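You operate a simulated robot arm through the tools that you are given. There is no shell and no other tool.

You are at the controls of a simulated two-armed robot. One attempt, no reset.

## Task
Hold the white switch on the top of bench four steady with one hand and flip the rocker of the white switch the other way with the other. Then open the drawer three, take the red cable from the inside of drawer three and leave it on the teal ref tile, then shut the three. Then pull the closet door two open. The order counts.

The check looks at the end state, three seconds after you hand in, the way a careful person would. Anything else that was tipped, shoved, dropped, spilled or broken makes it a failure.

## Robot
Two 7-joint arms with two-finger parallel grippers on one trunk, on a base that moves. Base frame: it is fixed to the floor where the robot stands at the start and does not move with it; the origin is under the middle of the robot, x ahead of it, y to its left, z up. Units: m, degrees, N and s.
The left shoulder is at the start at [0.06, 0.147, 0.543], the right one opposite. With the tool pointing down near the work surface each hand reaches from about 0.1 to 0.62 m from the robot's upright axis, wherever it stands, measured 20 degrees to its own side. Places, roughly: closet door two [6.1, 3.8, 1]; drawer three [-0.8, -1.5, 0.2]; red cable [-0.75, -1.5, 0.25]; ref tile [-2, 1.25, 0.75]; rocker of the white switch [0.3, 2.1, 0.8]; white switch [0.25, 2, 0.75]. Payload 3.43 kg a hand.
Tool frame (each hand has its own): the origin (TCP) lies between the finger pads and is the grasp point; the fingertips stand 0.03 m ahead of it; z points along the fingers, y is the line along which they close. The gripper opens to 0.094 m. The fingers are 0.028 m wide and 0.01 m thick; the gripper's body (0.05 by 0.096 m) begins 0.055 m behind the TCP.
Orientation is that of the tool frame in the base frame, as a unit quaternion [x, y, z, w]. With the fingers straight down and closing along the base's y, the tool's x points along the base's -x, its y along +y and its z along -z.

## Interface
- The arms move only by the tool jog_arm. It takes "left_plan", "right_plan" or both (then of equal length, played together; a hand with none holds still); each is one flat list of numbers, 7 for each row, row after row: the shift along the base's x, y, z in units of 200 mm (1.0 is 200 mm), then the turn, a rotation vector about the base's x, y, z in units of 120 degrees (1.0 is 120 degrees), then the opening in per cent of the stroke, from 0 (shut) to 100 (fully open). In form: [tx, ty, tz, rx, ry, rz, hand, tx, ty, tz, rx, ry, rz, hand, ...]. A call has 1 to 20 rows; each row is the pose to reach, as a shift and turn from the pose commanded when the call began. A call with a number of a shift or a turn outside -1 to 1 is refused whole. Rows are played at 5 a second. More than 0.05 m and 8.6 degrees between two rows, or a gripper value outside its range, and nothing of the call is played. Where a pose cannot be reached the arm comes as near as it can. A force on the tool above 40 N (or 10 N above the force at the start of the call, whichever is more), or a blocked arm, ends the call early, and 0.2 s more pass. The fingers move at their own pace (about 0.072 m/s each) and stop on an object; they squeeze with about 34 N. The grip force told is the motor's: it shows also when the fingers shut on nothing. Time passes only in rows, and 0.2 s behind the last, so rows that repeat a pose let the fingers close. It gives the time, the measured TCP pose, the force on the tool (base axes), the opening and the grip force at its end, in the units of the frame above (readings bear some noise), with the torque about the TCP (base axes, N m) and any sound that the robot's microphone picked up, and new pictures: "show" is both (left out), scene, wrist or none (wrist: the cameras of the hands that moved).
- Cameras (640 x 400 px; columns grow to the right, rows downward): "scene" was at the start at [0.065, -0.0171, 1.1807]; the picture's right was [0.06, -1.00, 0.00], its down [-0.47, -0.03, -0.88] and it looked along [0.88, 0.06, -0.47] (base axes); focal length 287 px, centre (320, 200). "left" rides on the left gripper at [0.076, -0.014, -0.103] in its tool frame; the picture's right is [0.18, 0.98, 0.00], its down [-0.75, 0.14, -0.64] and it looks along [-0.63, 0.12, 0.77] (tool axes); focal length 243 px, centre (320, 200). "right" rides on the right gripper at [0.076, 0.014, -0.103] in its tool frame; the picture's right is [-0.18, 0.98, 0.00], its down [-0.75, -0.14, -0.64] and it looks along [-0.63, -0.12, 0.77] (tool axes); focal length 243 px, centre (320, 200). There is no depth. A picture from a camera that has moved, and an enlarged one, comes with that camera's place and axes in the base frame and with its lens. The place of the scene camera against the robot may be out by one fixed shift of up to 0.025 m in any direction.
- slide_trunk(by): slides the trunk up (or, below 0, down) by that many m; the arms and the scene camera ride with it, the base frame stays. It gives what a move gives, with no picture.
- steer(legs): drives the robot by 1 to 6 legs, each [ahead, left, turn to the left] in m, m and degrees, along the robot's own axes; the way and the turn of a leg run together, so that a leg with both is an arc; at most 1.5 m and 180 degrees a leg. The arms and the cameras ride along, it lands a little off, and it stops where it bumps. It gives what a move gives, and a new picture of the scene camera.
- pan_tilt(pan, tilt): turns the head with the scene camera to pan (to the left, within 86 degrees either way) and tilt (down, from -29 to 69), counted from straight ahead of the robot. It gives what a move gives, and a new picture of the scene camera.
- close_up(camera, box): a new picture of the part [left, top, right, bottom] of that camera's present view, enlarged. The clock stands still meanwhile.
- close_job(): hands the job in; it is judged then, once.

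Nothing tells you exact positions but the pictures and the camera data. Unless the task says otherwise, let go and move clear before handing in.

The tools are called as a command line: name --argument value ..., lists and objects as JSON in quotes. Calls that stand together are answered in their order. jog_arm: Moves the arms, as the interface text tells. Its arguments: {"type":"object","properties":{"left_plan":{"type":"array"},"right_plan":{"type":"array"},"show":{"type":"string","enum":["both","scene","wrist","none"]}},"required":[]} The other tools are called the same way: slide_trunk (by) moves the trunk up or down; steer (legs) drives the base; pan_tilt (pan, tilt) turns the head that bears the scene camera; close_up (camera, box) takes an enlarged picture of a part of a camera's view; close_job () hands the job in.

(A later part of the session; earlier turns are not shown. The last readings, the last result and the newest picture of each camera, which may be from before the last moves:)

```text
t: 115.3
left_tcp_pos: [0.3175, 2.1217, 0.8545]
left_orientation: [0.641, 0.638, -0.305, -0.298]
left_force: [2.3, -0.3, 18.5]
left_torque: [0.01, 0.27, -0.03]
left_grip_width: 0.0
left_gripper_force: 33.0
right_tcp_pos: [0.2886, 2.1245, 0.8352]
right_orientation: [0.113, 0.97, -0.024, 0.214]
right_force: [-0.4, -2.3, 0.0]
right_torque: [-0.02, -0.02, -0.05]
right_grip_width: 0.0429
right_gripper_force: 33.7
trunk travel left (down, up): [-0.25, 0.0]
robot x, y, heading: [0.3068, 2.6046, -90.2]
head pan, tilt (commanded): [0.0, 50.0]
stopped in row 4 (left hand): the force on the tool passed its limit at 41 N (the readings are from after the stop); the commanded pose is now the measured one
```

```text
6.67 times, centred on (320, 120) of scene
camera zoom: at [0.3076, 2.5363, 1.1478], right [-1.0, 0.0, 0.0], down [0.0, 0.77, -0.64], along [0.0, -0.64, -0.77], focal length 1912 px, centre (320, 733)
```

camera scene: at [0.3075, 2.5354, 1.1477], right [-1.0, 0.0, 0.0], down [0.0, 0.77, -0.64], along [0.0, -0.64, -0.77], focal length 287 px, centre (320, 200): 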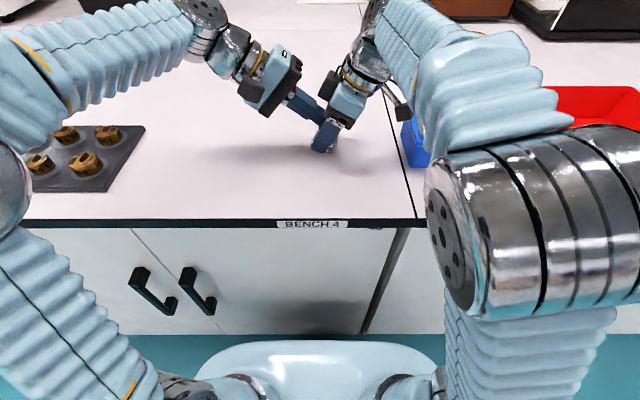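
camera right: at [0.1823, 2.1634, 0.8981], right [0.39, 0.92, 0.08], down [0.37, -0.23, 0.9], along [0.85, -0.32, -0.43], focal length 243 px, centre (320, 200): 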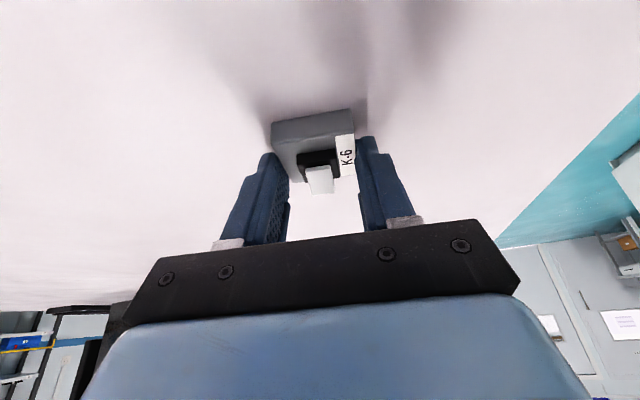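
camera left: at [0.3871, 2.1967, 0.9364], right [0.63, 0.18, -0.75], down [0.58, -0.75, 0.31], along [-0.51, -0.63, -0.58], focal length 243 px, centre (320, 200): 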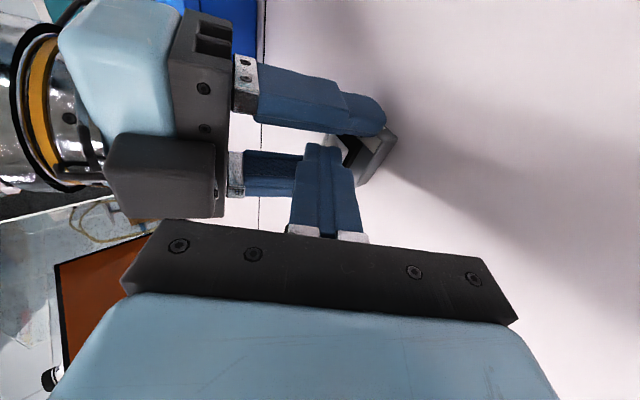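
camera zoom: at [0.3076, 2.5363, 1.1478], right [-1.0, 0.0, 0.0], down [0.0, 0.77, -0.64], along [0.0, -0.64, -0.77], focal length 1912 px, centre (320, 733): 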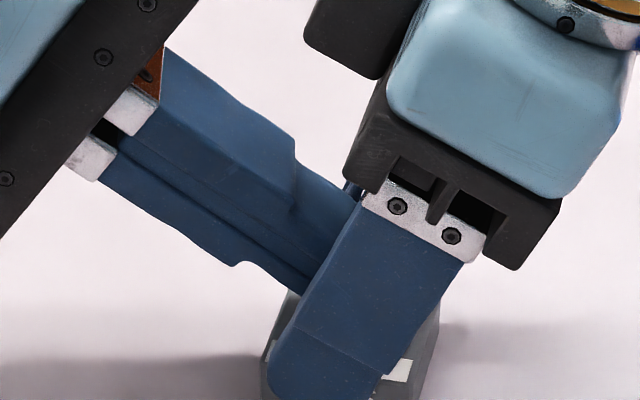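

The measurements suggest the +x edge has gone down about 7 mm, i.e. the rocker may already be over. I lift the left hand straight up and look.

jog_arm --left_plan '[0, 0, 0.03, 0, 0, 0, 0, 0, 0, 0.08, 0, 0, 0, 0, 0.05, 0, 0.14, 0, 0, 0, 0, 0.15, 0, 0.22, 0, 0, 0, 0, 0.25, 0, 0.3, 0, 0, 0, 0]' --show "wrist"

close_up --camera "right" --box '[240, 90, 400, 190]'

close_up --camera "left" --box '[290, 80, 418, 160]'

```text
t: 116.5
left_tcp_pos: [0.3679, 2.1215, 0.9129]
left_orientation: [0.642, 0.639, -0.302, -0.298]
left_force: [-1.0, -0.1, 0.6]
left_torque: [-0.03, 0.01, 0.0]
left_grip_width: 0.0
left_gripper_force: 32.4
right_tcp_pos: [0.2895, 2.125, 0.8342]
right_orientation: [0.113, 0.97, -0.025, 0.216]
right_force: [0.3, 1.5, 9.9]
right_torque: [0.0, -0.09, -0.04]
right_grip_width: 0.0428
right_gripper_force: 34.4
trunk travel left (down, up): [-0.25, 0.0]
robot x, y, heading: [0.3061, 2.6075, -90.1]
head pan, tilt (commanded): [0.0, 50.0]
camera left: at [0.437, 2.1981, 0.9899], right [0.63, 0.18, -0.76], down [0.58, -0.75, 0.31], along [-0.52, -0.63, -0.58], focal length 243 px, centre (320, 200)
```

left: 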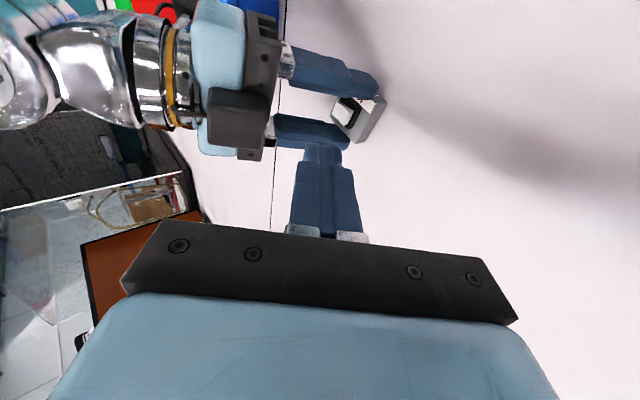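

```text
4.00 times, centred on (320, 140) of right
camera zoom: at [0.1823, 2.1638, 0.898], right [0.39, 0.92, 0.08], down [0.37, -0.23, 0.9], along [0.85, -0.32, -0.43], focal length 970 px, centre (320, 440)
```

zoom: 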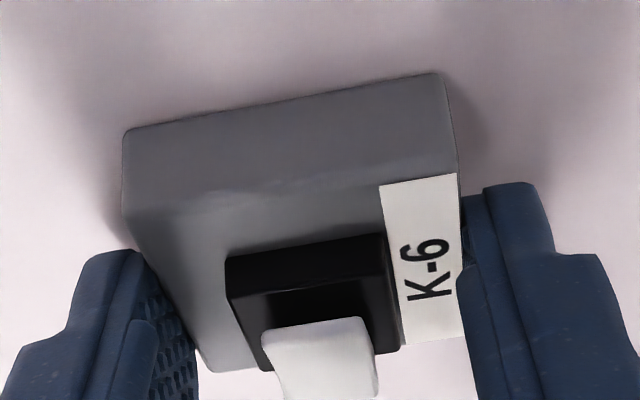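

```text
5.00 times, centred on (354, 120) of left
camera zoom: at [0.437, 2.1981, 0.9899], right [0.63, 0.18, -0.76], down [0.58, -0.75, 0.31], along [-0.52, -0.63, -0.58], focal length 1213 px, centre (150, 600)
```

zoom: 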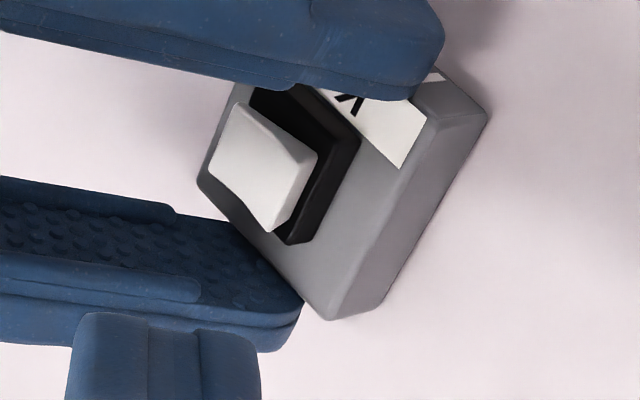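

The rocker now slopes the other way: its +x end is down. I open the right hand and then back it off upward along its own axis, while the left hand keeps still.

jog_arm --right_plan '[0, 0, 0, 0, 0, 0, 60, 0, 0, 0, 0, 0, 0, 90, 0, 0, 0, 0, 0, 0, 100, 0, 0, 0, 0, 0, 0, 100, -0.01, 0, 0.05, 0, 0, 0, 100, -0.03, 0.01, 0.1, 0, 0, 0, 100, -0.06, 0.02, 0.18, 0, 0, 0, 100, -0.1, 0.04, 0.26, 0, 0, 0, 100, -0.14, 0.06, 0.36, 0, 0, 0, 100, -0.18, 0.1, 0.46, 0, 0, 0, 100]'

close_up --camera "scene" --box '[272, 110, 368, 170]'

close_up --camera "left" --box '[290, 80, 418, 160]'

```text
t: 118.7
left_tcp_pos: [0.3679, 2.1214, 0.9138]
left_orientation: [0.642, 0.639, -0.302, -0.299]
left_force: [0.2, -0.1, -0.5]
left_torque: [-0.03, 0.02, -0.02]
left_grip_width: 0.0
left_gripper_force: 32.7
right_tcp_pos: [0.2523, 2.143, 0.9266]
right_orientation: [0.112, 0.97, -0.024, 0.215]
right_force: [0.2, -0.7, -0.8]
right_torque: [0.01, 0.0, -0.01]
right_grip_width: 0.094
right_gripper_force: 0.0
trunk travel left (down, up): [-0.25, 0.0]
robot x, y, heading: [0.3024, 2.6068, -90.4]
head pan, tilt (commanded): [0.0, 50.0]
camera scene: at [0.3076, 2.5353, 1.1477], right [-1.0, 0.0, 0.0], down [0.0, 0.77, -0.64], along [0.0, -0.64, -0.77], focal length 287 px, centre (320, 200)
camera right: at [0.1464, 2.1828, 0.9892], right [0.39, 0.92, 0.08], down [0.37, -0.23, 0.9], along [0.84, -0.32, -0.43], focal length 243 px, centre (320, 200)
```

scene: 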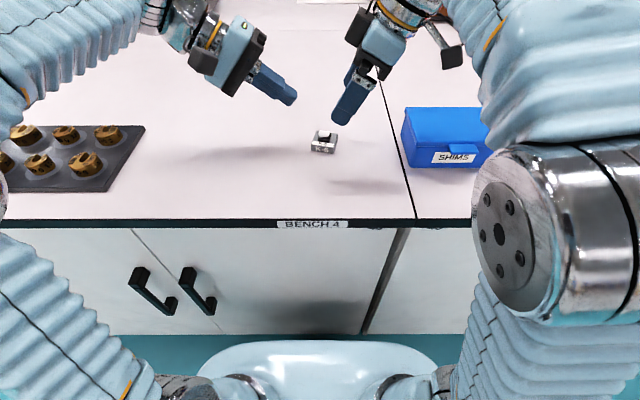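
right: 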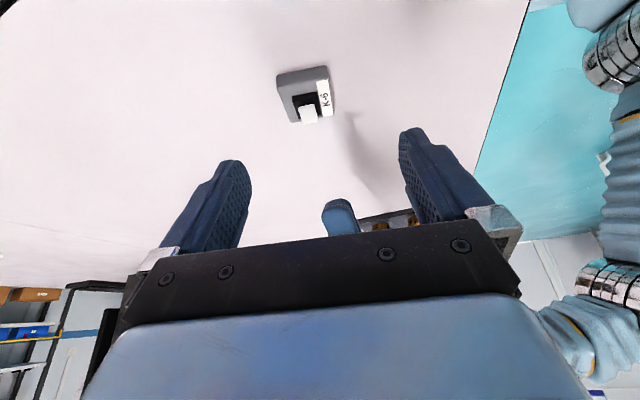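

```text
6.67 times, centred on (320, 140) of scene
camera zoom: at [0.3076, 2.5353, 1.1477], right [-1.0, 0.0, 0.0], down [0.0, 0.77, -0.64], along [0.0, -0.64, -0.77], focal length 1912 px, centre (320, 600)
```

zoom: 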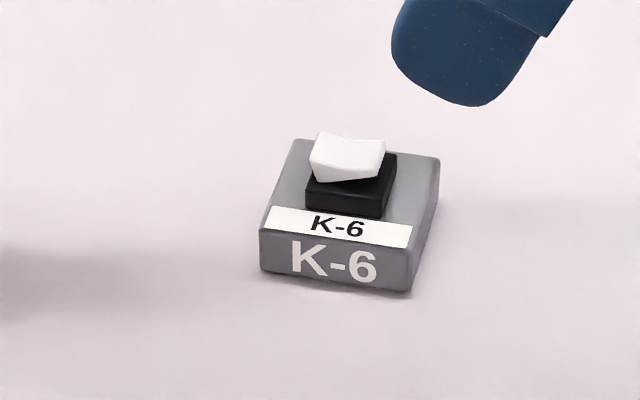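

```text
5.00 times, centred on (354, 120) of left
camera zoom: at [0.4369, 2.1975, 0.9894], right [0.63, 0.18, -0.76], down [0.58, -0.75, 0.31], along [-0.52, -0.63, -0.58], focal length 1213 px, centre (150, 600)
```

zoom: 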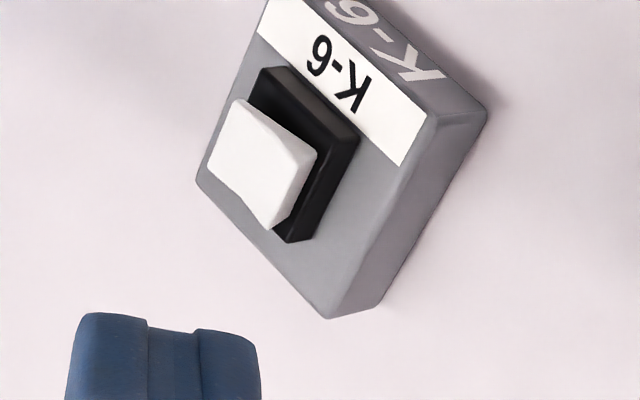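

Hands are off the switch. I compare the rocker with the very same enlarged view as before the press.

close_up --camera "scene" --box '[288, 120, 352, 160]'

```text
10.00 times, centred on (320, 140) of scene
camera zoom: at [0.3076, 2.5353, 1.1477], right [-1.0, 0.0, 0.0], down [0.0, 0.77, -0.64], along [0.0, -0.64, -0.77], focal length 2867 px, centre (320, 800)
```

zoom: 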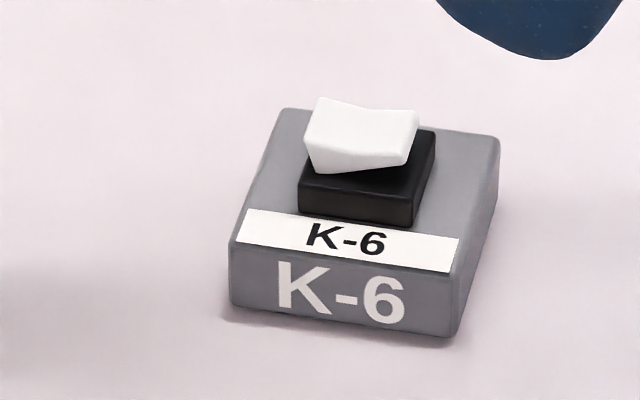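

The rocker's profile has clearly changed (right end now up). To be sure it is fully over, I measure both ends from the two wrist cameras.

close_up --camera "right" --box '[272, 60, 352, 130]'

close_up --camera "left" --box '[320, 80, 384, 140]'

```text
5.71 times, centred on (312, 95) of right
camera zoom: at [0.1464, 2.1828, 0.9892], right [0.39, 0.92, 0.08], down [0.37, -0.23, 0.9], along [0.84, -0.32, -0.43], focal length 1386 px, centre (366, 800)
```

zoom: 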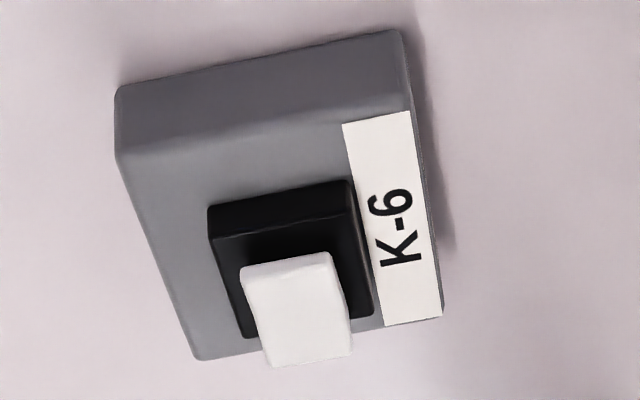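

```text
6.67 times, centred on (352, 110) of left
camera zoom: at [0.4369, 2.1975, 0.9894], right [0.63, 0.18, -0.76], down [0.58, -0.75, 0.31], along [-0.52, -0.63, -0.58], focal length 1618 px, centre (107, 800)
```

zoom: 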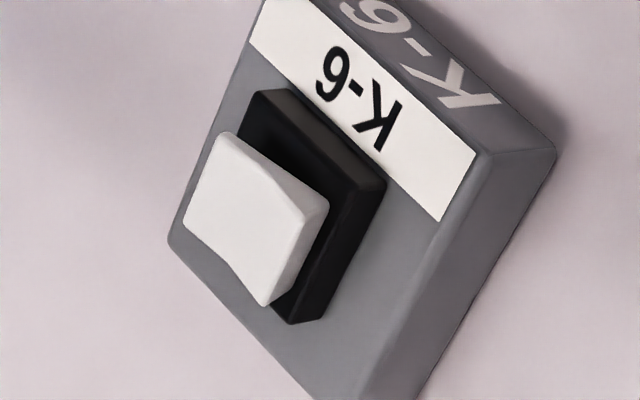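

The numbers leave some doubt about whether it is fully over. I zoom in even more to see its profile.

close_up --camera "scene" --box '[308, 124, 340, 144]'

close_up --camera "left" --box '[324, 84, 364, 124]'

close_up --camera "right" --box '[290, 90, 322, 130]'

```text
16.00 times, centred on (324, 134) of scene
camera zoom: at [0.3076, 2.5353, 1.1477], right [-1.0, 0.0, 0.0], down [0.0, 0.77, -0.64], along [0.0, -0.64, -0.77], focal length 4588 px, centre (256, 1256)
```

zoom: 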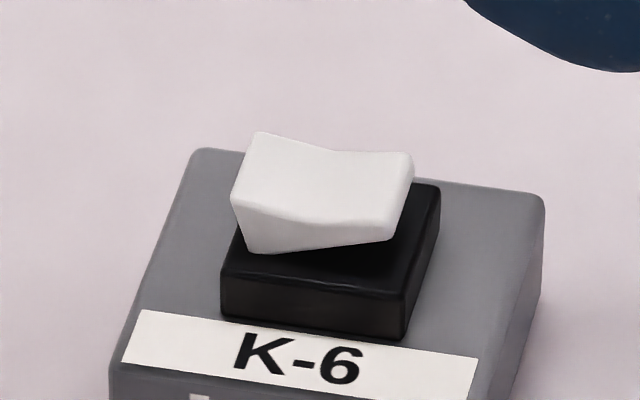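

```text
10.00 times, centred on (344, 104) of left
camera zoom: at [0.4369, 2.1975, 0.9894], right [0.63, 0.18, -0.76], down [0.58, -0.75, 0.31], along [-0.52, -0.63, -0.58], focal length 2426 px, centre (80, 1160)
```

zoom: 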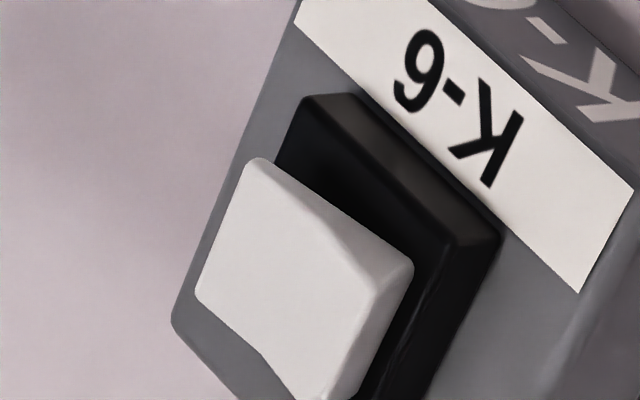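

```text
10.00 times, centred on (306, 110) of right
camera zoom: at [0.1464, 2.1828, 0.9892], right [0.39, 0.92, 0.08], down [0.37, -0.23, 0.9], along [0.84, -0.32, -0.43], focal length 2426 px, centre (460, 1100)
```

zoom: 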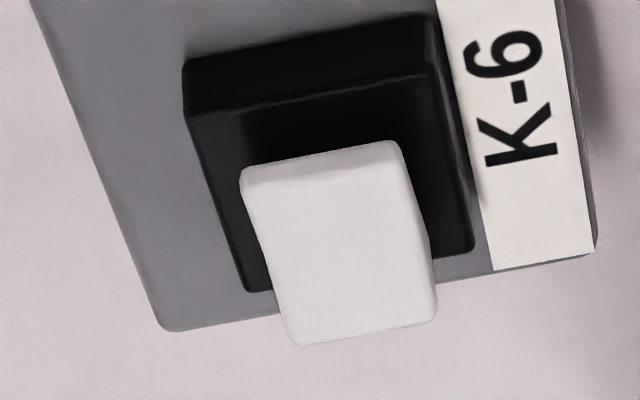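

The profile shows the right (-x) end up and the left end down on the base; it stays where the 41 N push against its stop left it, so the rocker is flipped. Now I bring both arms back to the travel pose.

jog_arm --left_plan '[0.1, 0, 0.1, 0, -0.06, 0, 0, 0.2, 0, 0.2, 0, -0.12, 0, 0, 0.3, 0, 0.3, 0, -0.18, 0, 0, 0.4, 0.1, 0.4, 0, -0.24, 0, 0, 0.41, 0.3, 0.4, 0, -0.3, 0, 0, 0.41, 0.5, 0.4, 0, -0.36, 0, 0, 0.41, 0.7, 0.4, 0, -0.4167, 0, 0, 0.41, 0.9, 0.4, 0, -0.4167, 0, 0, 0.41, 1.0, 0.4, 0, -0.4167, 0, 0]' --right_plan '[0, 0.05, 0.07, 0.0095, 0.0406, 0, 100, 0, 0.1, 0.14, 0.019, 0.0812, 0, 100, -0.05, 0.2, 0.21, 0.0285, 0.1218, 0, 100, -0.1, 0.3, 0.28, 0.038, 0.1624, 0, 100, -0.15, 0.4, 0.33, 0.0475, 0.2029, 0, 100, -0.2, 0.5, 0.33, 0.0475, 0.2029, 0, 100, -0.25, 0.6, 0.33, 0.0475, 0.2029, 0, 100, -0.3, 0.75, 0.33, 0.0475, 0.2029, 0, 100, -0.33, 0.86, 0.33, 0.0475, 0.2029, 0, 100]' --show "scene"

jog_arm --right_plan '[0, 0, 0, 0, 0, -0.064, 100, 0, 0, 0, 0, 0, -0.128, 100, 0, 0, 0, 0, 0, -0.192, 100, 0, 0, 0, 0, 0, -0.256, 100, 0, 0, 0, 0, 0, -0.32, 100, 0, 0, 0, 0, 0, -0.384, 100, 0, 0, 0, 0, 0, -0.448, 100, 0, 0, 0, 0, 0, -0.512, 100, 0, 0, 0, 0, 0, -0.576, 100, 0, 0, 0, 0, 0, -0.64, 100]' --show "scene"

close_up --camera "scene" --box '[288, 120, 352, 160]'

```text
t: 120.7
left_tcp_pos: [0.4624, 2.3047, 0.993]
left_orientation: [0.71, 0.704, -0.015, -0.015]
left_force: [-0.1, 0.0, 0.0]
left_torque: [0.01, -0.03, 0.0]
left_grip_width: 0.0002
left_gripper_force: 32.7
left hand out of reach, approached as far as the arm can: row 7, 8, 9
right_tcp_pos: [0.1859, 2.3173, 0.9928]
right_orientation: [0.115, 0.993, 0.0, 0.0]
right_force: [-0.4, 0.4, 0.4]
right_torque: [0.0, 0.01, -0.01]
right_grip_width: 0.094
right_gripper_force: 0.1
trunk travel left (down, up): [-0.25, 0.0]
robot x, y, heading: [0.3024, 2.6072, -90.3]
head pan, tilt (commanded): [0.0, 50.0]
camera scene: at [0.3075, 2.5355, 1.1477], right [-1.0, 0.0, 0.0], down [0.0, 0.77, -0.64], along [0.0, -0.64, -0.77], focal length 287 px, centre (320, 200)
```

scene: 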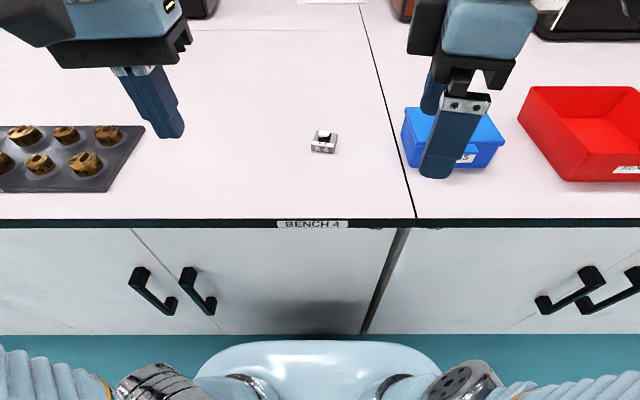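

```text
t: 122.9
left_tcp_pos: [0.4616, 2.3028, 0.9917]
left_orientation: [0.71, 0.704, -0.015, -0.014]
left_force: [0.0, -0.6, 0.3]
left_torque: [0.0, 0.01, -0.01]
left_grip_width: 0.0
left_gripper_force: 33.1
right_tcp_pos: [0.186, 2.3174, 0.9936]
right_orientation: [0.708, 0.707, 0.0, 0.0]
right_force: [0.0, -0.3, -0.1]
right_torque: [0.0, 0.03, -0.02]
right_grip_width: 0.0941
right_gripper_force: 0.1
trunk travel left (down, up): [-0.25, 0.0]
robot x, y, heading: [0.3055, 2.6046, -90.3]
head pan, tilt (commanded): [0.0, 50.0]
camera scene: at [0.3074, 2.5355, 1.1477], right [-1.0, 0.0, 0.0], down [0.0, 0.77, -0.64], along [0.0, -0.64, -0.77], focal length 287 px, centre (320, 200)
```

scene: 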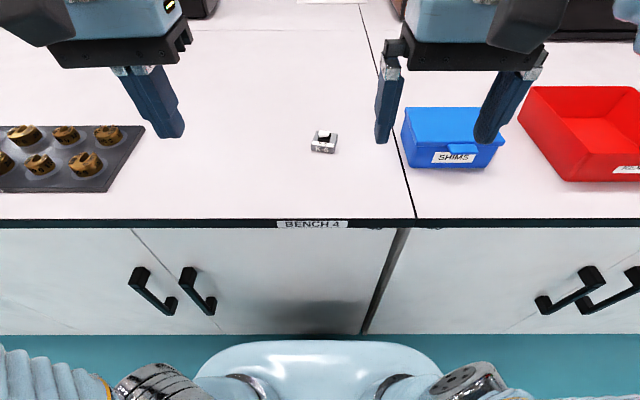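

```text
10.00 times, centred on (320, 140) of scene
camera zoom: at [0.3074, 2.5355, 1.1477], right [-1.0, 0.0, 0.0], down [0.0, 0.77, -0.64], along [0.0, -0.64, -0.77], focal length 2867 px, centre (320, 800)
```

zoom: 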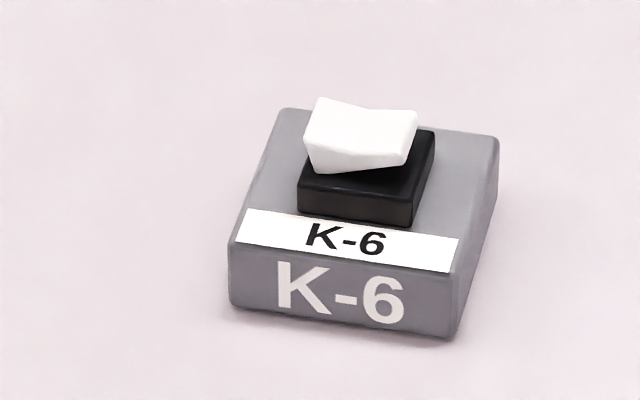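

The switch part is done: rocker over, box standing where it was. Now I drive back round the bench's end toward the drawer cabinet, first along the aisle.

steer --legs '[[-0.36, 0, 0], [0, 0, -90], [1.5, 0, 0], [1.5, 0, 0], [0.3, 0, 0]]'

pan_tilt --pan 40 --tilt 20

```text
t: 144.7
left_tcp_pos: [-3.2977, 2.8129, 0.993]
left_orientation: [1.0, -0.009, -0.001, -0.02]
left_force: [0.5, 0.1, 0.0]
left_torque: [-0.01, 0.0, 0.02]
left_grip_width: 0.0
left_gripper_force: 32.9
right_tcp_pos: [-3.2837, 3.0887, 0.9929]
right_orientation: [1.0, -0.006, 0.0, 0.0]
right_force: [0.2, -0.5, 0.2]
right_torque: [0.0, 0.0, 0.0]
right_grip_width: 0.0939
right_gripper_force: 0.0
trunk travel left (down, up): [-0.25, 0.0]
robot x, y, heading: [-2.9936, 2.9702, 179.2]
head pan, tilt (commanded): [0.0, 50.0]
camera scene: at [-3.0378, 2.9457, 1.1477], right [0.01, 1.0, 0.0], down [0.77, -0.01, -0.64], along [-0.64, 0.01, -0.77], focal length 287 px, centre (320, 200)
```

scene: 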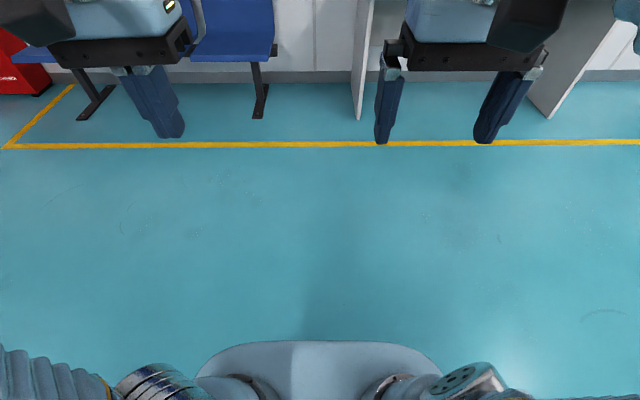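

```text
t: 145.8
left_tcp_pos: [-3.2976, 2.8123, 0.9921]
left_orientation: [1.0, -0.009, -0.001, -0.021]
left_force: [0.5, 0.0, -0.3]
left_torque: [-0.01, -0.03, 0.02]
left_grip_width: 0.0001
left_gripper_force: 32.9
right_tcp_pos: [-3.2826, 3.0889, 0.9932]
right_orientation: [1.0, -0.005, 0.0, 0.0]
right_force: [0.1, 0.4, 0.5]
right_torque: [0.0, 0.0, 0.01]
right_grip_width: 0.094
right_gripper_force: 0.0
trunk travel left (down, up): [-0.25, 0.0]
robot x, y, heading: [-2.9927, 2.9659, 179.0]
head pan, tilt (commanded): [40.0, 20.0]
camera scene: at [-3.0331, 2.8858, 1.1933], right [-0.63, 0.78, 0.0], down [0.27, 0.22, -0.94], along [-0.73, -0.59, -0.34], focal length 287 px, centre (320, 200)
```

scene: 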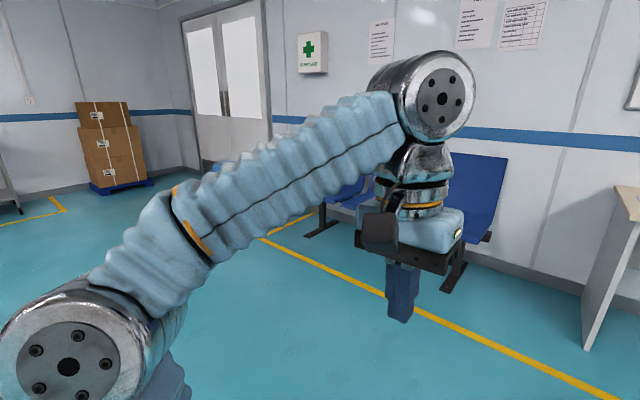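

I turn down past the bench end and then into the corridor between the bench and the drawer cabinet, staying at y ≈ -0.45 to clear the stool.

steer --legs '[[0, 0, 91], [1.5, 0, 0], [1.5, 0, 0], [0.42, 0, 0], [0, 0, 90]]'

pan_tilt --pan 60 --tilt 15

pan_tilt --pan -20 --tilt 20

```text
t: 170.1
left_tcp_pos: [-2.7488, -0.3297, 0.9932]
left_orientation: [0.014, 1.0, -0.021, 0.0]
left_force: [-0.2, -0.4, -0.4]
left_torque: [0.01, 0.01, 0.0]
left_grip_width: 0.0004
left_gripper_force: 33.6
right_tcp_pos: [-2.7665, -0.6033, 0.9937]
right_orientation: [0.011, 1.0, 0.001, 0.0]
right_force: [0.4, 0.1, -0.2]
right_torque: [0.03, 0.03, 0.0]
right_grip_width: 0.0942
right_gripper_force: 0.0
trunk travel left (down, up): [-0.25, 0.0]
robot x, y, heading: [-3.0534, -0.4806, -1.5]
head pan, tilt (commanded): [40.0, 20.0]
camera scene: at [-3.0068, -0.4458, 1.1933], right [0.62, -0.78, 0.0], down [-0.27, -0.21, -0.94], along [0.73, 0.59, -0.34], focal length 287 px, centre (320, 200)
```

scene: 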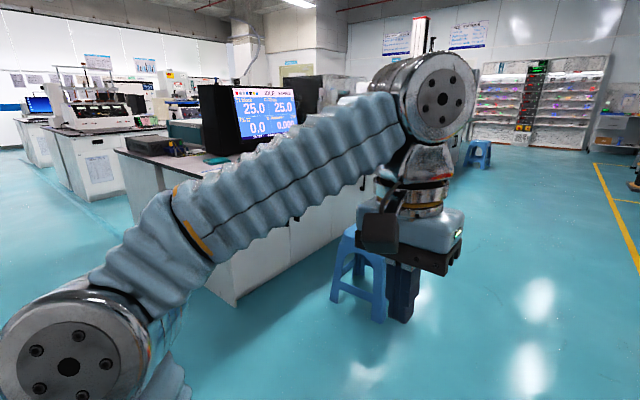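

```text
t: 171.0
left_tcp_pos: [-2.7493, -0.3308, 0.9923]
left_orientation: [0.015, 1.0, -0.022, 0.0]
left_force: [0.6, 0.0, 0.3]
left_torque: [0.06, 0.02, -0.02]
left_grip_width: 0.0
left_gripper_force: 33.2
right_tcp_pos: [-2.7669, -0.6044, 0.9928]
right_orientation: [0.012, 1.0, 0.0, 0.0]
right_force: [-0.1, 0.0, 0.0]
right_torque: [-0.03, -0.01, 0.03]
right_grip_width: 0.0939
right_gripper_force: 0.0
trunk travel left (down, up): [-0.25, 0.0]
robot x, y, heading: [-3.0543, -0.4831, -1.2]
head pan, tilt (commanded): [60.0, 15.0]
camera scene: at [-3.0308, -0.4242, 1.2014], right [0.85, -0.52, 0.0], down [-0.14, -0.22, -0.97], along [0.5, 0.82, -0.26], focal length 287 px, centre (320, 200)
```

scene: 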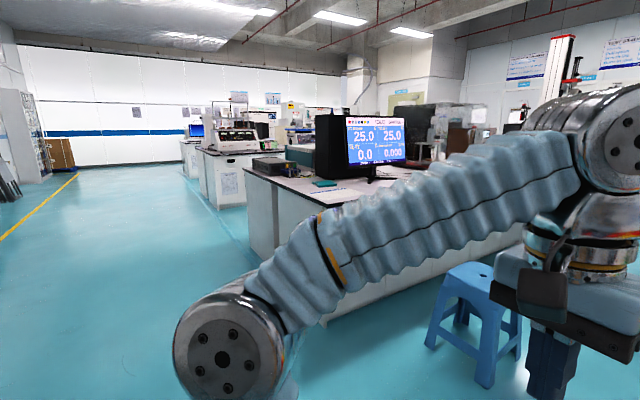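

```text
t: 172.5
left_tcp_pos: [-2.7484, -0.3297, 0.9924]
left_orientation: [0.014, 1.0, -0.021, 0.001]
left_force: [-0.2, -0.2, 0.5]
left_torque: [0.01, -0.01, 0.0]
left_grip_width: 0.0
left_gripper_force: 33.4
right_tcp_pos: [-2.7673, -0.6045, 0.9932]
right_orientation: [0.012, 1.0, 0.0, 0.0]
right_force: [0.3, 0.1, -0.3]
right_torque: [-0.02, 0.0, -0.02]
right_grip_width: 0.0939
right_gripper_force: 0.0
trunk travel left (down, up): [-0.25, 0.0]
robot x, y, heading: [-3.0543, -0.483, -1.2]
head pan, tilt (commanded): [-20.0, 20.0]
camera scene: at [-2.9929, -0.5378, 1.1933], right [-0.37, -0.93, 0.0], down [-0.32, 0.12, -0.94], along [0.87, -0.34, -0.34], focal length 287 px, centre (320, 200)
```

scene: 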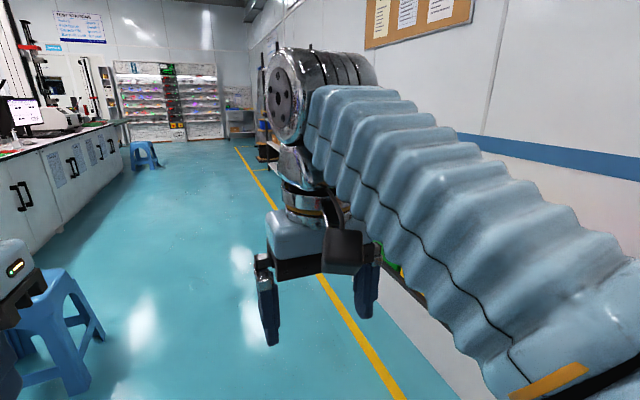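

The stool is near [-1.65, 0.24] and the teal tile lies on the bench end near [-2.0, 1.22]. I drive on to x ≈ -0.85 and turn to face the drawers.

steer --legs '[[1.45, 0.05, 0], [0.75, 0.03, 0], [0, 0, -88.8]]'

pan_tilt --pan 0 --tilt 45

```text
t: 187.0
left_tcp_pos: [-0.6866, -0.7474, 0.9923]
left_orientation: [0.693, 0.721, -0.015, -0.014]
left_force: [0.8, 1.1, 0.0]
left_torque: [0.02, 0.01, 0.02]
left_grip_width: 0.0
left_gripper_force: 32.9
right_tcp_pos: [-0.9617, -0.7482, 0.9933]
right_orientation: [0.691, 0.723, 0.001, 0.0]
right_force: [0.2, -0.3, -0.2]
right_torque: [0.0, -0.01, 0.0]
right_grip_width: 0.0937
right_gripper_force: 0.1
trunk travel left (down, up): [-0.25, 0.0]
robot x, y, heading: [-0.8561, -0.453, -87.6]
head pan, tilt (commanded): [-20.0, 20.0]
camera scene: at [-0.8837, -0.5352, 1.1933], right [-0.95, 0.3, 0.0], down [0.1, 0.33, -0.94], along [-0.28, -0.9, -0.34], focal length 287 px, centre (320, 200)
```

scene: 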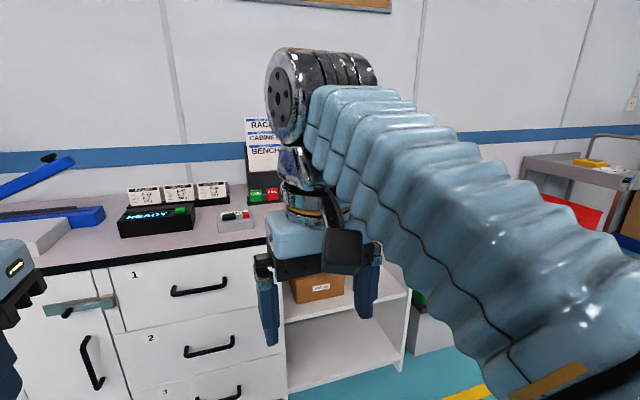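

```text
t: 187.9
left_tcp_pos: [-0.6868, -0.7473, 0.9917]
left_orientation: [0.693, 0.72, -0.015, -0.013]
left_force: [-0.3, 0.3, 0.5]
left_torque: [-0.03, -0.04, 0.01]
left_grip_width: 0.0001
left_gripper_force: 33.6
right_tcp_pos: [-0.9619, -0.7484, 0.9934]
right_orientation: [0.691, 0.723, 0.0, 0.0]
right_force: [0.0, 1.2, 0.7]
right_torque: [-0.01, 0.02, 0.02]
right_grip_width: 0.0941
right_gripper_force: 0.1
trunk travel left (down, up): [-0.25, 0.0]
robot x, y, heading: [-0.8561, -0.4523, -87.8]
head pan, tilt (commanded): [0.0, 45.0]
camera scene: at [-0.8522, -0.5277, 1.1547], right [-1.0, -0.04, 0.0], down [-0.03, 0.71, -0.71], along [0.03, -0.71, -0.71], focal length 287 px, centre (320, 200)
```

scene: 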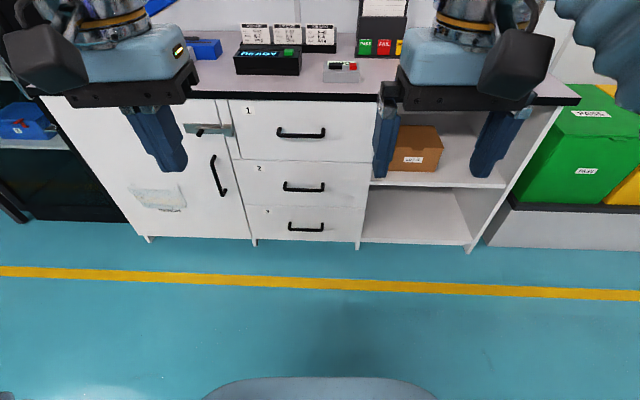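

I'm in front of the drawer cabinet: drawer 3 is the bottom one, handle near [-0.76, -1.33, 0.165], front plane y ≈ -1.36. I zoom in on the handle.

close_up --camera "scene" --box '[232, 160, 392, 260]'

close_up --camera "scene" --box '[264, 205, 344, 255]'

```text
4.00 times, centred on (312, 210) of scene
camera zoom: at [-0.8522, -0.5277, 1.1547], right [-1.0, -0.04, 0.0], down [-0.03, 0.71, -0.71], along [0.03, -0.71, -0.71], focal length 1147 px, centre (352, 160)
```

zoom: 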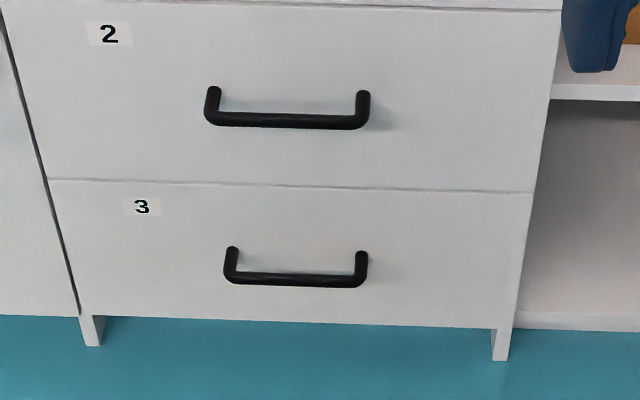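

```text
8.00 times, centred on (304, 230) of scene
camera zoom: at [-0.8522, -0.5277, 1.1547], right [-1.0, -0.04, 0.0], down [-0.03, 0.71, -0.71], along [0.03, -0.71, -0.71], focal length 2294 px, centre (448, -40)
```

zoom: 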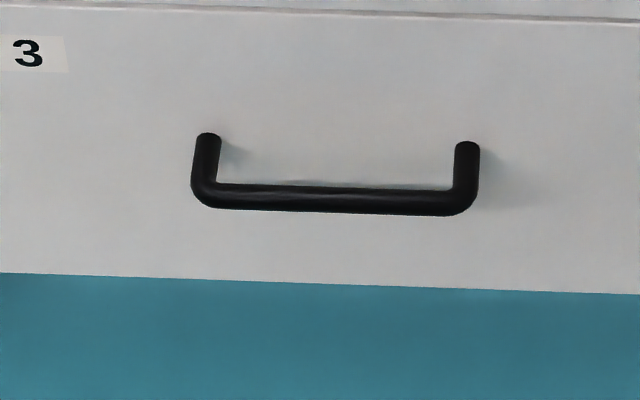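

The handle is a U-bar about 41 mm off the front with the bar near [-0.766, -1.30, 0.19]. I lower the trunk fully and turn the left hand so its fingers point forward and close vertically.

slide_trunk --by -0.25

pan_tilt --pan 0 --tilt 35

```text
t: 190.5
left_tcp_pos: [-0.687, -0.7472, 0.7424]
left_orientation: [0.694, 0.72, -0.016, -0.015]
left_force: [-0.8, -0.2, 0.4]
left_torque: [-0.02, -0.01, -0.01]
left_grip_width: 0.0001
left_gripper_force: 33.2
right_tcp_pos: [-0.9617, -0.7476, 0.7436]
right_orientation: [0.692, 0.722, 0.0, 0.0]
right_force: [-0.3, 0.2, 0.5]
right_torque: [-0.02, 0.02, -0.02]
right_grip_width: 0.094
right_gripper_force: 0.0
trunk travel left (down, up): [0.0, 0.25]
robot x, y, heading: [-0.8576, -0.4531, -87.6]
head pan, tilt (commanded): [0.0, 45.0]
```

```text
t: 191.2
left_tcp_pos: [-0.6878, -0.748, 0.7426]
left_orientation: [0.694, 0.72, -0.016, -0.014]
left_force: [-0.3, 0.3, -0.1]
left_torque: [0.02, -0.03, 0.01]
left_grip_width: 0.0
left_gripper_force: 33.0
right_tcp_pos: [-0.9623, -0.7473, 0.743]
right_orientation: [0.692, 0.722, 0.0, 0.0]
right_force: [-0.2, 0.2, -1.0]
right_torque: [0.01, 0.02, -0.02]
right_grip_width: 0.0939
right_gripper_force: 0.0
trunk travel left (down, up): [0.0, 0.25]
robot x, y, heading: [-0.8577, -0.4521, -87.5]
head pan, tilt (commanded): [0.0, 35.0]
camera scene: at [-0.8518, -0.5344, 0.9194], right [-1.0, -0.04, 0.0], down [-0.02, 0.57, -0.82], along [0.03, -0.82, -0.57], focal length 287 px, centre (320, 200)
```

scene: 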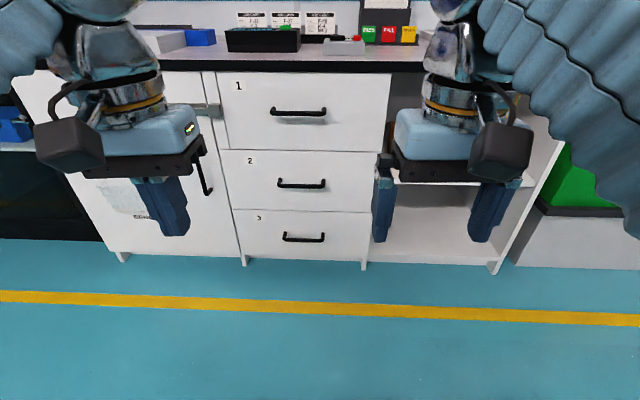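

I zoom again from the lowered camera to triangulate the handle.

close_up --camera "scene" --box '[224, 190, 384, 290]'

```text
4.00 times, centred on (304, 240) of scene
camera zoom: at [-0.8518, -0.5344, 0.9194], right [-1.0, -0.04, 0.0], down [-0.02, 0.57, -0.82], along [0.03, -0.82, -0.57], focal length 1147 px, centre (384, 40)
```

zoom: 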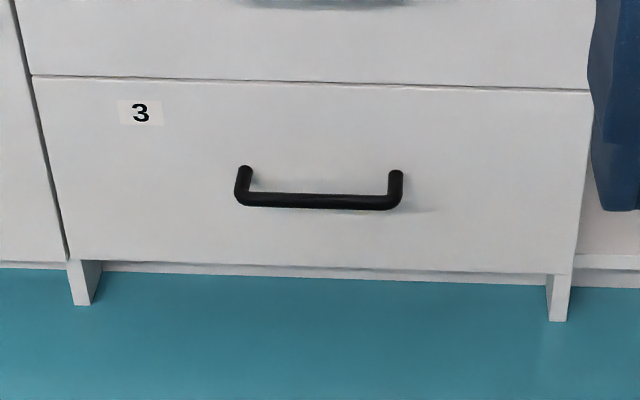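

Triangulated handle bar: about [-0.766, -1.287, 0.205]. I now turn the left hand to point forward with its fingers closing vertically, opening it on the way.

jog_arm --left_plan '[-0.004, -0.04, -0.067, -0.0385, -0.0385, -0.0385, 100, -0.008, -0.08, -0.133, -0.077, -0.077, -0.077, 100, -0.012, -0.12, -0.2, -0.1155, -0.1155, -0.1155, 100, -0.016, -0.16, -0.267, -0.154, -0.154, -0.154, 100, -0.02, -0.2, -0.333, -0.1925, -0.1925, -0.1925, 100, -0.024, -0.24, -0.4, -0.231, -0.231, -0.231, 100, -0.028, -0.28, -0.467, -0.2694, -0.2694, -0.2694, 100, -0.032, -0.32, -0.533, -0.3079, -0.3079, -0.3079, 100, -0.036, -0.36, -0.6, -0.3464, -0.3464, -0.3464, 100, -0.04, -0.4, -0.667, -0.3849, -0.3849, -0.3849, 100, -0.044, -0.44, -0.733, -0.4234, -0.4234, -0.4234, 100, -0.048, -0.48, -0.8, -0.4619, -0.4619, -0.4619, 100, -0.052, -0.52, -0.867, -0.5004, -0.5004, -0.5004, 100, -0.056, -0.56, -0.933, -0.5389, -0.5389, -0.5389, 100, -0.06, -0.6, -1.0, -0.5774, -0.5774, -0.5774, 100, -0.06, -0.6, -1.0, -0.5774, -0.5774, -0.5774, 100]'

```text
t: 194.6
left_tcp_pos: [-0.714, -0.9201, 0.5791]
left_orientation: [0.721, 0.011, -0.014, 0.692]
left_force: [-0.4, 0.3, 0.2]
left_torque: [-0.02, 0.03, -0.02]
left_grip_width: 0.094
left_gripper_force: 0.1
left hand out of reach, approached as far as the arm can: row 13, 14, 15, 16
right_tcp_pos: [-0.9626, -0.7476, 0.743]
right_orientation: [0.692, 0.722, 0.0, -0.001]
right_force: [0.6, -0.6, 0.7]
right_torque: [0.03, 0.02, 0.02]
right_grip_width: 0.094
right_gripper_force: 0.0
trunk travel left (down, up): [0.0, 0.25]
robot x, y, heading: [-0.8578, -0.454, -87.6]
head pan, tilt (commanded): [0.0, 35.0]
camera scene: at [-0.8519, -0.5344, 0.9195], right [-1.0, -0.04, 0.0], down [-0.02, 0.57, -0.82], along [0.03, -0.82, -0.57], focal length 287 px, centre (320, 200)
camera left: at [-0.6389, -0.8158, 0.5667], right [0.22, -0.04, 0.97], down [-0.75, 0.64, 0.2], along [-0.63, -0.77, 0.11], focal length 243 px, centre (320, 200)
```

scene: 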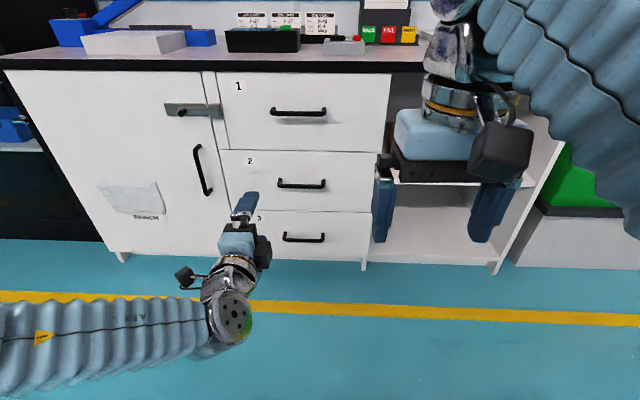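
left: 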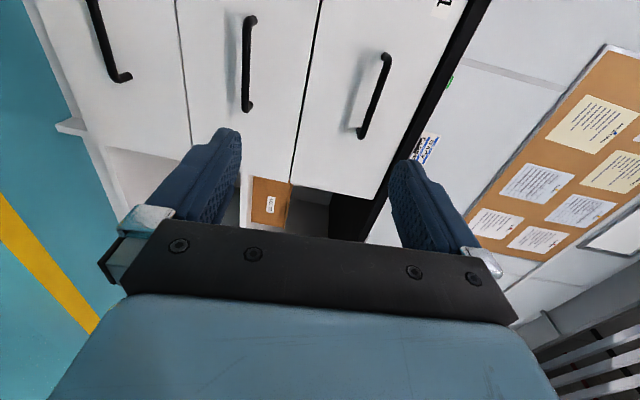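

The left hand now points forward with its fingers one above the other, but is higher than the handle. I lower it toward handle height (z ≈ 0.205) and line it up with the bar's middle.

jog_arm --left_plan '[-0.04, 0, -0.16, 0, 0, 0, 100, -0.08, 0, -0.32, 0, 0, 0, 100, -0.12, 0, -0.48, 0, 0, 0, 100, -0.16, 0, -0.64, 0, 0, 0, 100, -0.2, 0, -0.8, 0, 0, 0, 100, -0.25, 0, -1.0, 0, 0, 0, 100]' --show "none"

jog_arm --left_plan '[0, 0, -0.16, 0, 0, 0, 100, 0, 0, -0.32, 0, 0, 0, 100, 0, 0, -0.48, 0, 0, 0, 100, 0, 0, -0.64, 0, 0, 0, 100, 0, 0, -0.8, 0, 0, 0, 100, 0, 0, -0.87, 0, 0, 0, 100]'

```text
t: 196.0
left_tcp_pos: [-0.7699, -0.9351, 0.3753]
left_orientation: [0.721, 0.012, -0.014, 0.693]
left_force: [0.4, 0.0, 0.0]
left_torque: [0.03, 0.0, -0.01]
left_grip_width: 0.0938
left_gripper_force: 0.1
left hand out of reach, approached as far as the arm can: row 1, 2, 3, 4, 5, 6
right_tcp_pos: [-0.962, -0.7476, 0.744]
right_orientation: [0.691, 0.723, 0.0, -0.001]
right_force: [0.1, 0.3, 0.0]
right_torque: [-0.02, -0.05, 0.02]
right_grip_width: 0.0941
right_gripper_force: 0.1
trunk travel left (down, up): [0.0, 0.25]
robot x, y, heading: [-0.8606, -0.4548, -87.6]
head pan, tilt (commanded): [0.0, 35.0]
```

```text
t: 197.4
left_tcp_pos: [-0.77, -0.9342, 0.1997]
left_orientation: [0.722, 0.012, -0.013, 0.692]
left_force: [0.3, 0.3, 0.9]
left_torque: [-0.02, -0.01, 0.03]
left_grip_width: 0.0939
left_gripper_force: 0.0
right_tcp_pos: [-0.9623, -0.7478, 0.7431]
right_orientation: [0.691, 0.723, 0.0, 0.0]
right_force: [0.1, 0.1, 0.3]
right_torque: [0.02, -0.01, 0.01]
right_grip_width: 0.0941
right_gripper_force: 0.1
trunk travel left (down, up): [0.0, 0.25]
robot x, y, heading: [-0.8597, -0.4563, -87.8]
head pan, tilt (commanded): [0.0, 35.0]
camera scene: at [-0.8519, -0.5344, 0.9195], right [-1.0, -0.04, 0.0], down [-0.02, 0.57, -0.82], along [0.03, -0.82, -0.57], focal length 287 px, centre (320, 200)
camera left: at [-0.6951, -0.8314, 0.1868], right [0.22, -0.04, 0.97], down [-0.75, 0.64, 0.2], along [-0.63, -0.77, 0.11], focal length 243 px, centre (320, 200)
```

scene: 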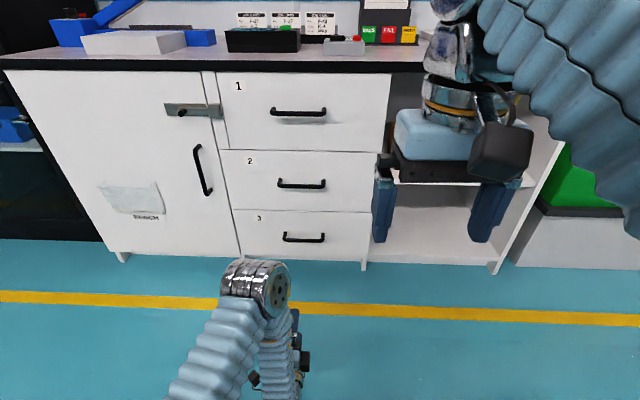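
left: 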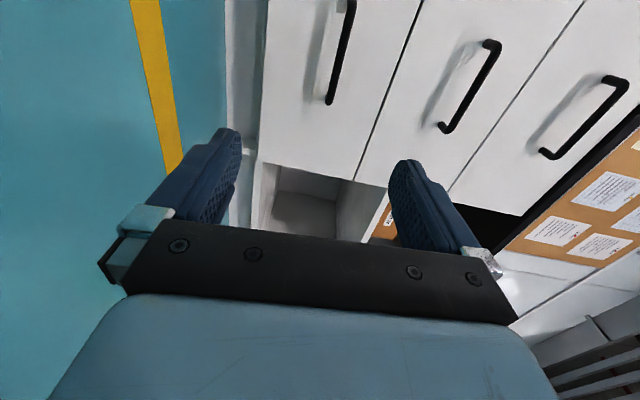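

The wrist camera puts the bar of drawer 3 at z ≈ 0.215. I square up to the cabinet and drive 0.22 m forward.

steer --legs '[[0, 0, -2.3], [0.22, 0, 0]]'

jog_arm --left_plan '[0, 0, 0.02, 0, 0, 0, 100, 0, 0, 0.05, 0, 0, 0, 100]'

```text
t: 199.5
left_tcp_pos: [-0.7916, -1.1585, 0.2001]
left_orientation: [0.721, -0.003, -0.028, 0.692]
left_force: [-0.3, -0.5, -0.9]
left_torque: [0.02, 0.02, 0.01]
left_grip_width: 0.094
left_gripper_force: 0.1
right_tcp_pos: [-0.9737, -0.9641, 0.7424]
right_orientation: [0.707, 0.708, 0.0, 0.0]
right_force: [0.7, 0.9, 0.7]
right_torque: [0.01, 0.0, 0.0]
right_grip_width: 0.0942
right_gripper_force: 0.0
trunk travel left (down, up): [0.0, 0.25]
robot x, y, heading: [-0.8578, -0.6727, -90.1]
head pan, tilt (commanded): [0.0, 35.0]
camera scene: at [-0.8542, -0.7555, 0.9195], right [-1.0, 0.0, 0.0], down [0.0, 0.57, -0.82], along [0.0, -0.82, -0.57], focal length 287 px, centre (320, 200)
```

scene: 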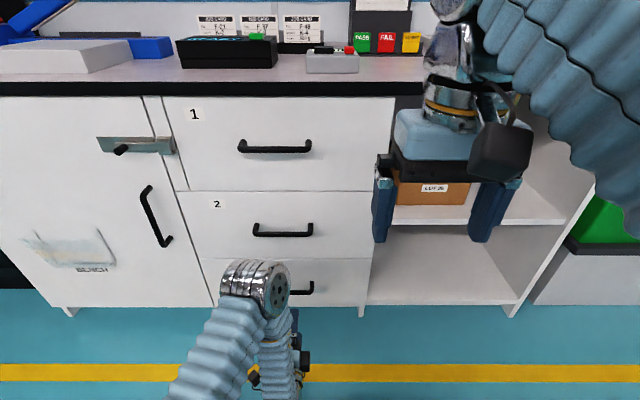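

```text
t: 200.1
left_tcp_pos: [-0.7896, -1.1585, 0.2116]
left_orientation: [0.722, -0.003, -0.028, 0.692]
left_force: [0.2, 0.1, 0.2]
left_torque: [0.03, 0.03, -0.02]
left_grip_width: 0.0939
left_gripper_force: 0.0
right_tcp_pos: [-0.974, -0.9638, 0.743]
right_orientation: [0.706, 0.708, 0.001, 0.0]
right_force: [0.2, 0.7, -0.4]
right_torque: [0.01, 0.01, 0.01]
right_grip_width: 0.094
right_gripper_force: 0.2
trunk travel left (down, up): [0.0, 0.25]
robot x, y, heading: [-0.8557, -0.6753, -90.0]
head pan, tilt (commanded): [0.0, 35.0]
camera scene: at [-0.8542, -0.7555, 0.9194], right [-1.0, 0.0, 0.0], down [0.0, 0.57, -0.82], along [0.0, -0.82, -0.57], focal length 287 px, centre (320, 200)
camera left: at [-0.7104, -1.059, 0.1973], right [0.22, -0.05, 0.97], down [-0.72, 0.67, 0.2], along [-0.66, -0.74, 0.11], focal length 243 px, centre (320, 200)
```

scene: 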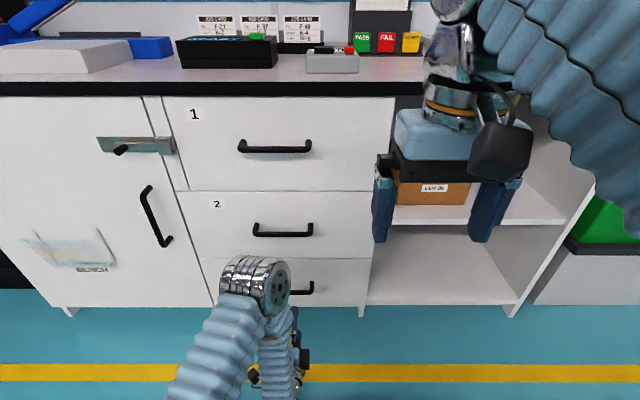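
left: 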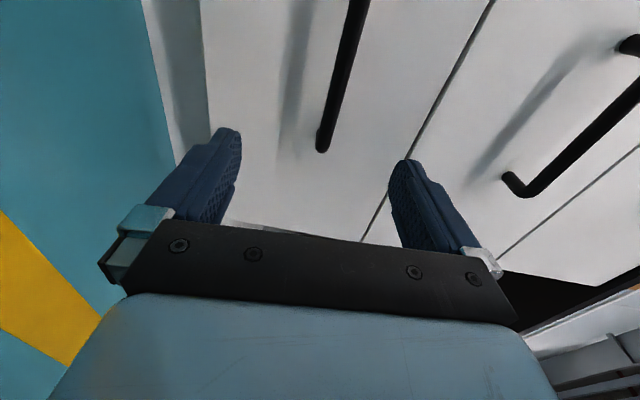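

The bar lies between the open fingers in height. I shift a bit toward the bar's middle and move 8 cm forward, then check again.

jog_arm --left_plan '[0.03, -0.1, 0.003, 0, 0, 0, 100, 0.06, -0.2, 0.006, 0, 0, 0, 100, 0.09, -0.3, 0.01, 0, 0, 0, 100, 0.12, -0.4, 0.012, 0, 0, 0, 100, 0.12, -0.4, 0.012, 0, 0, 0, 100]' --show "wrist"

```text
t: 201.3
left_tcp_pos: [-0.7662, -1.239, 0.2136]
left_orientation: [0.721, -0.002, -0.028, 0.692]
left_force: [-0.2, 0.1, 0.2]
left_torque: [-0.02, 0.01, -0.02]
left_grip_width: 0.0941
left_gripper_force: 0.1
right_tcp_pos: [-0.9728, -0.9648, 0.7439]
right_orientation: [0.707, 0.708, 0.0, 0.0]
right_force: [1.2, -0.3, 1.0]
right_torque: [-0.03, -0.03, -0.02]
right_grip_width: 0.0939
right_gripper_force: 0.1
trunk travel left (down, up): [0.0, 0.25]
robot x, y, heading: [-0.8586, -0.6744, -89.9]
head pan, tilt (commanded): [0.0, 35.0]
camera left: at [-0.6861, -1.1394, 0.1999], right [0.22, -0.05, 0.97], down [-0.72, 0.67, 0.2], along [-0.66, -0.74, 0.11], focal length 243 px, centre (320, 200)
```

left: 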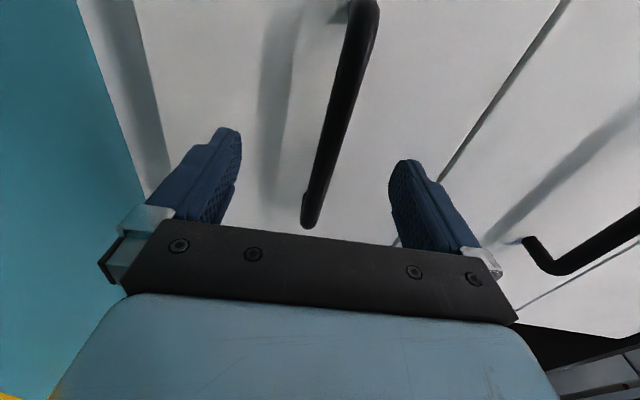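

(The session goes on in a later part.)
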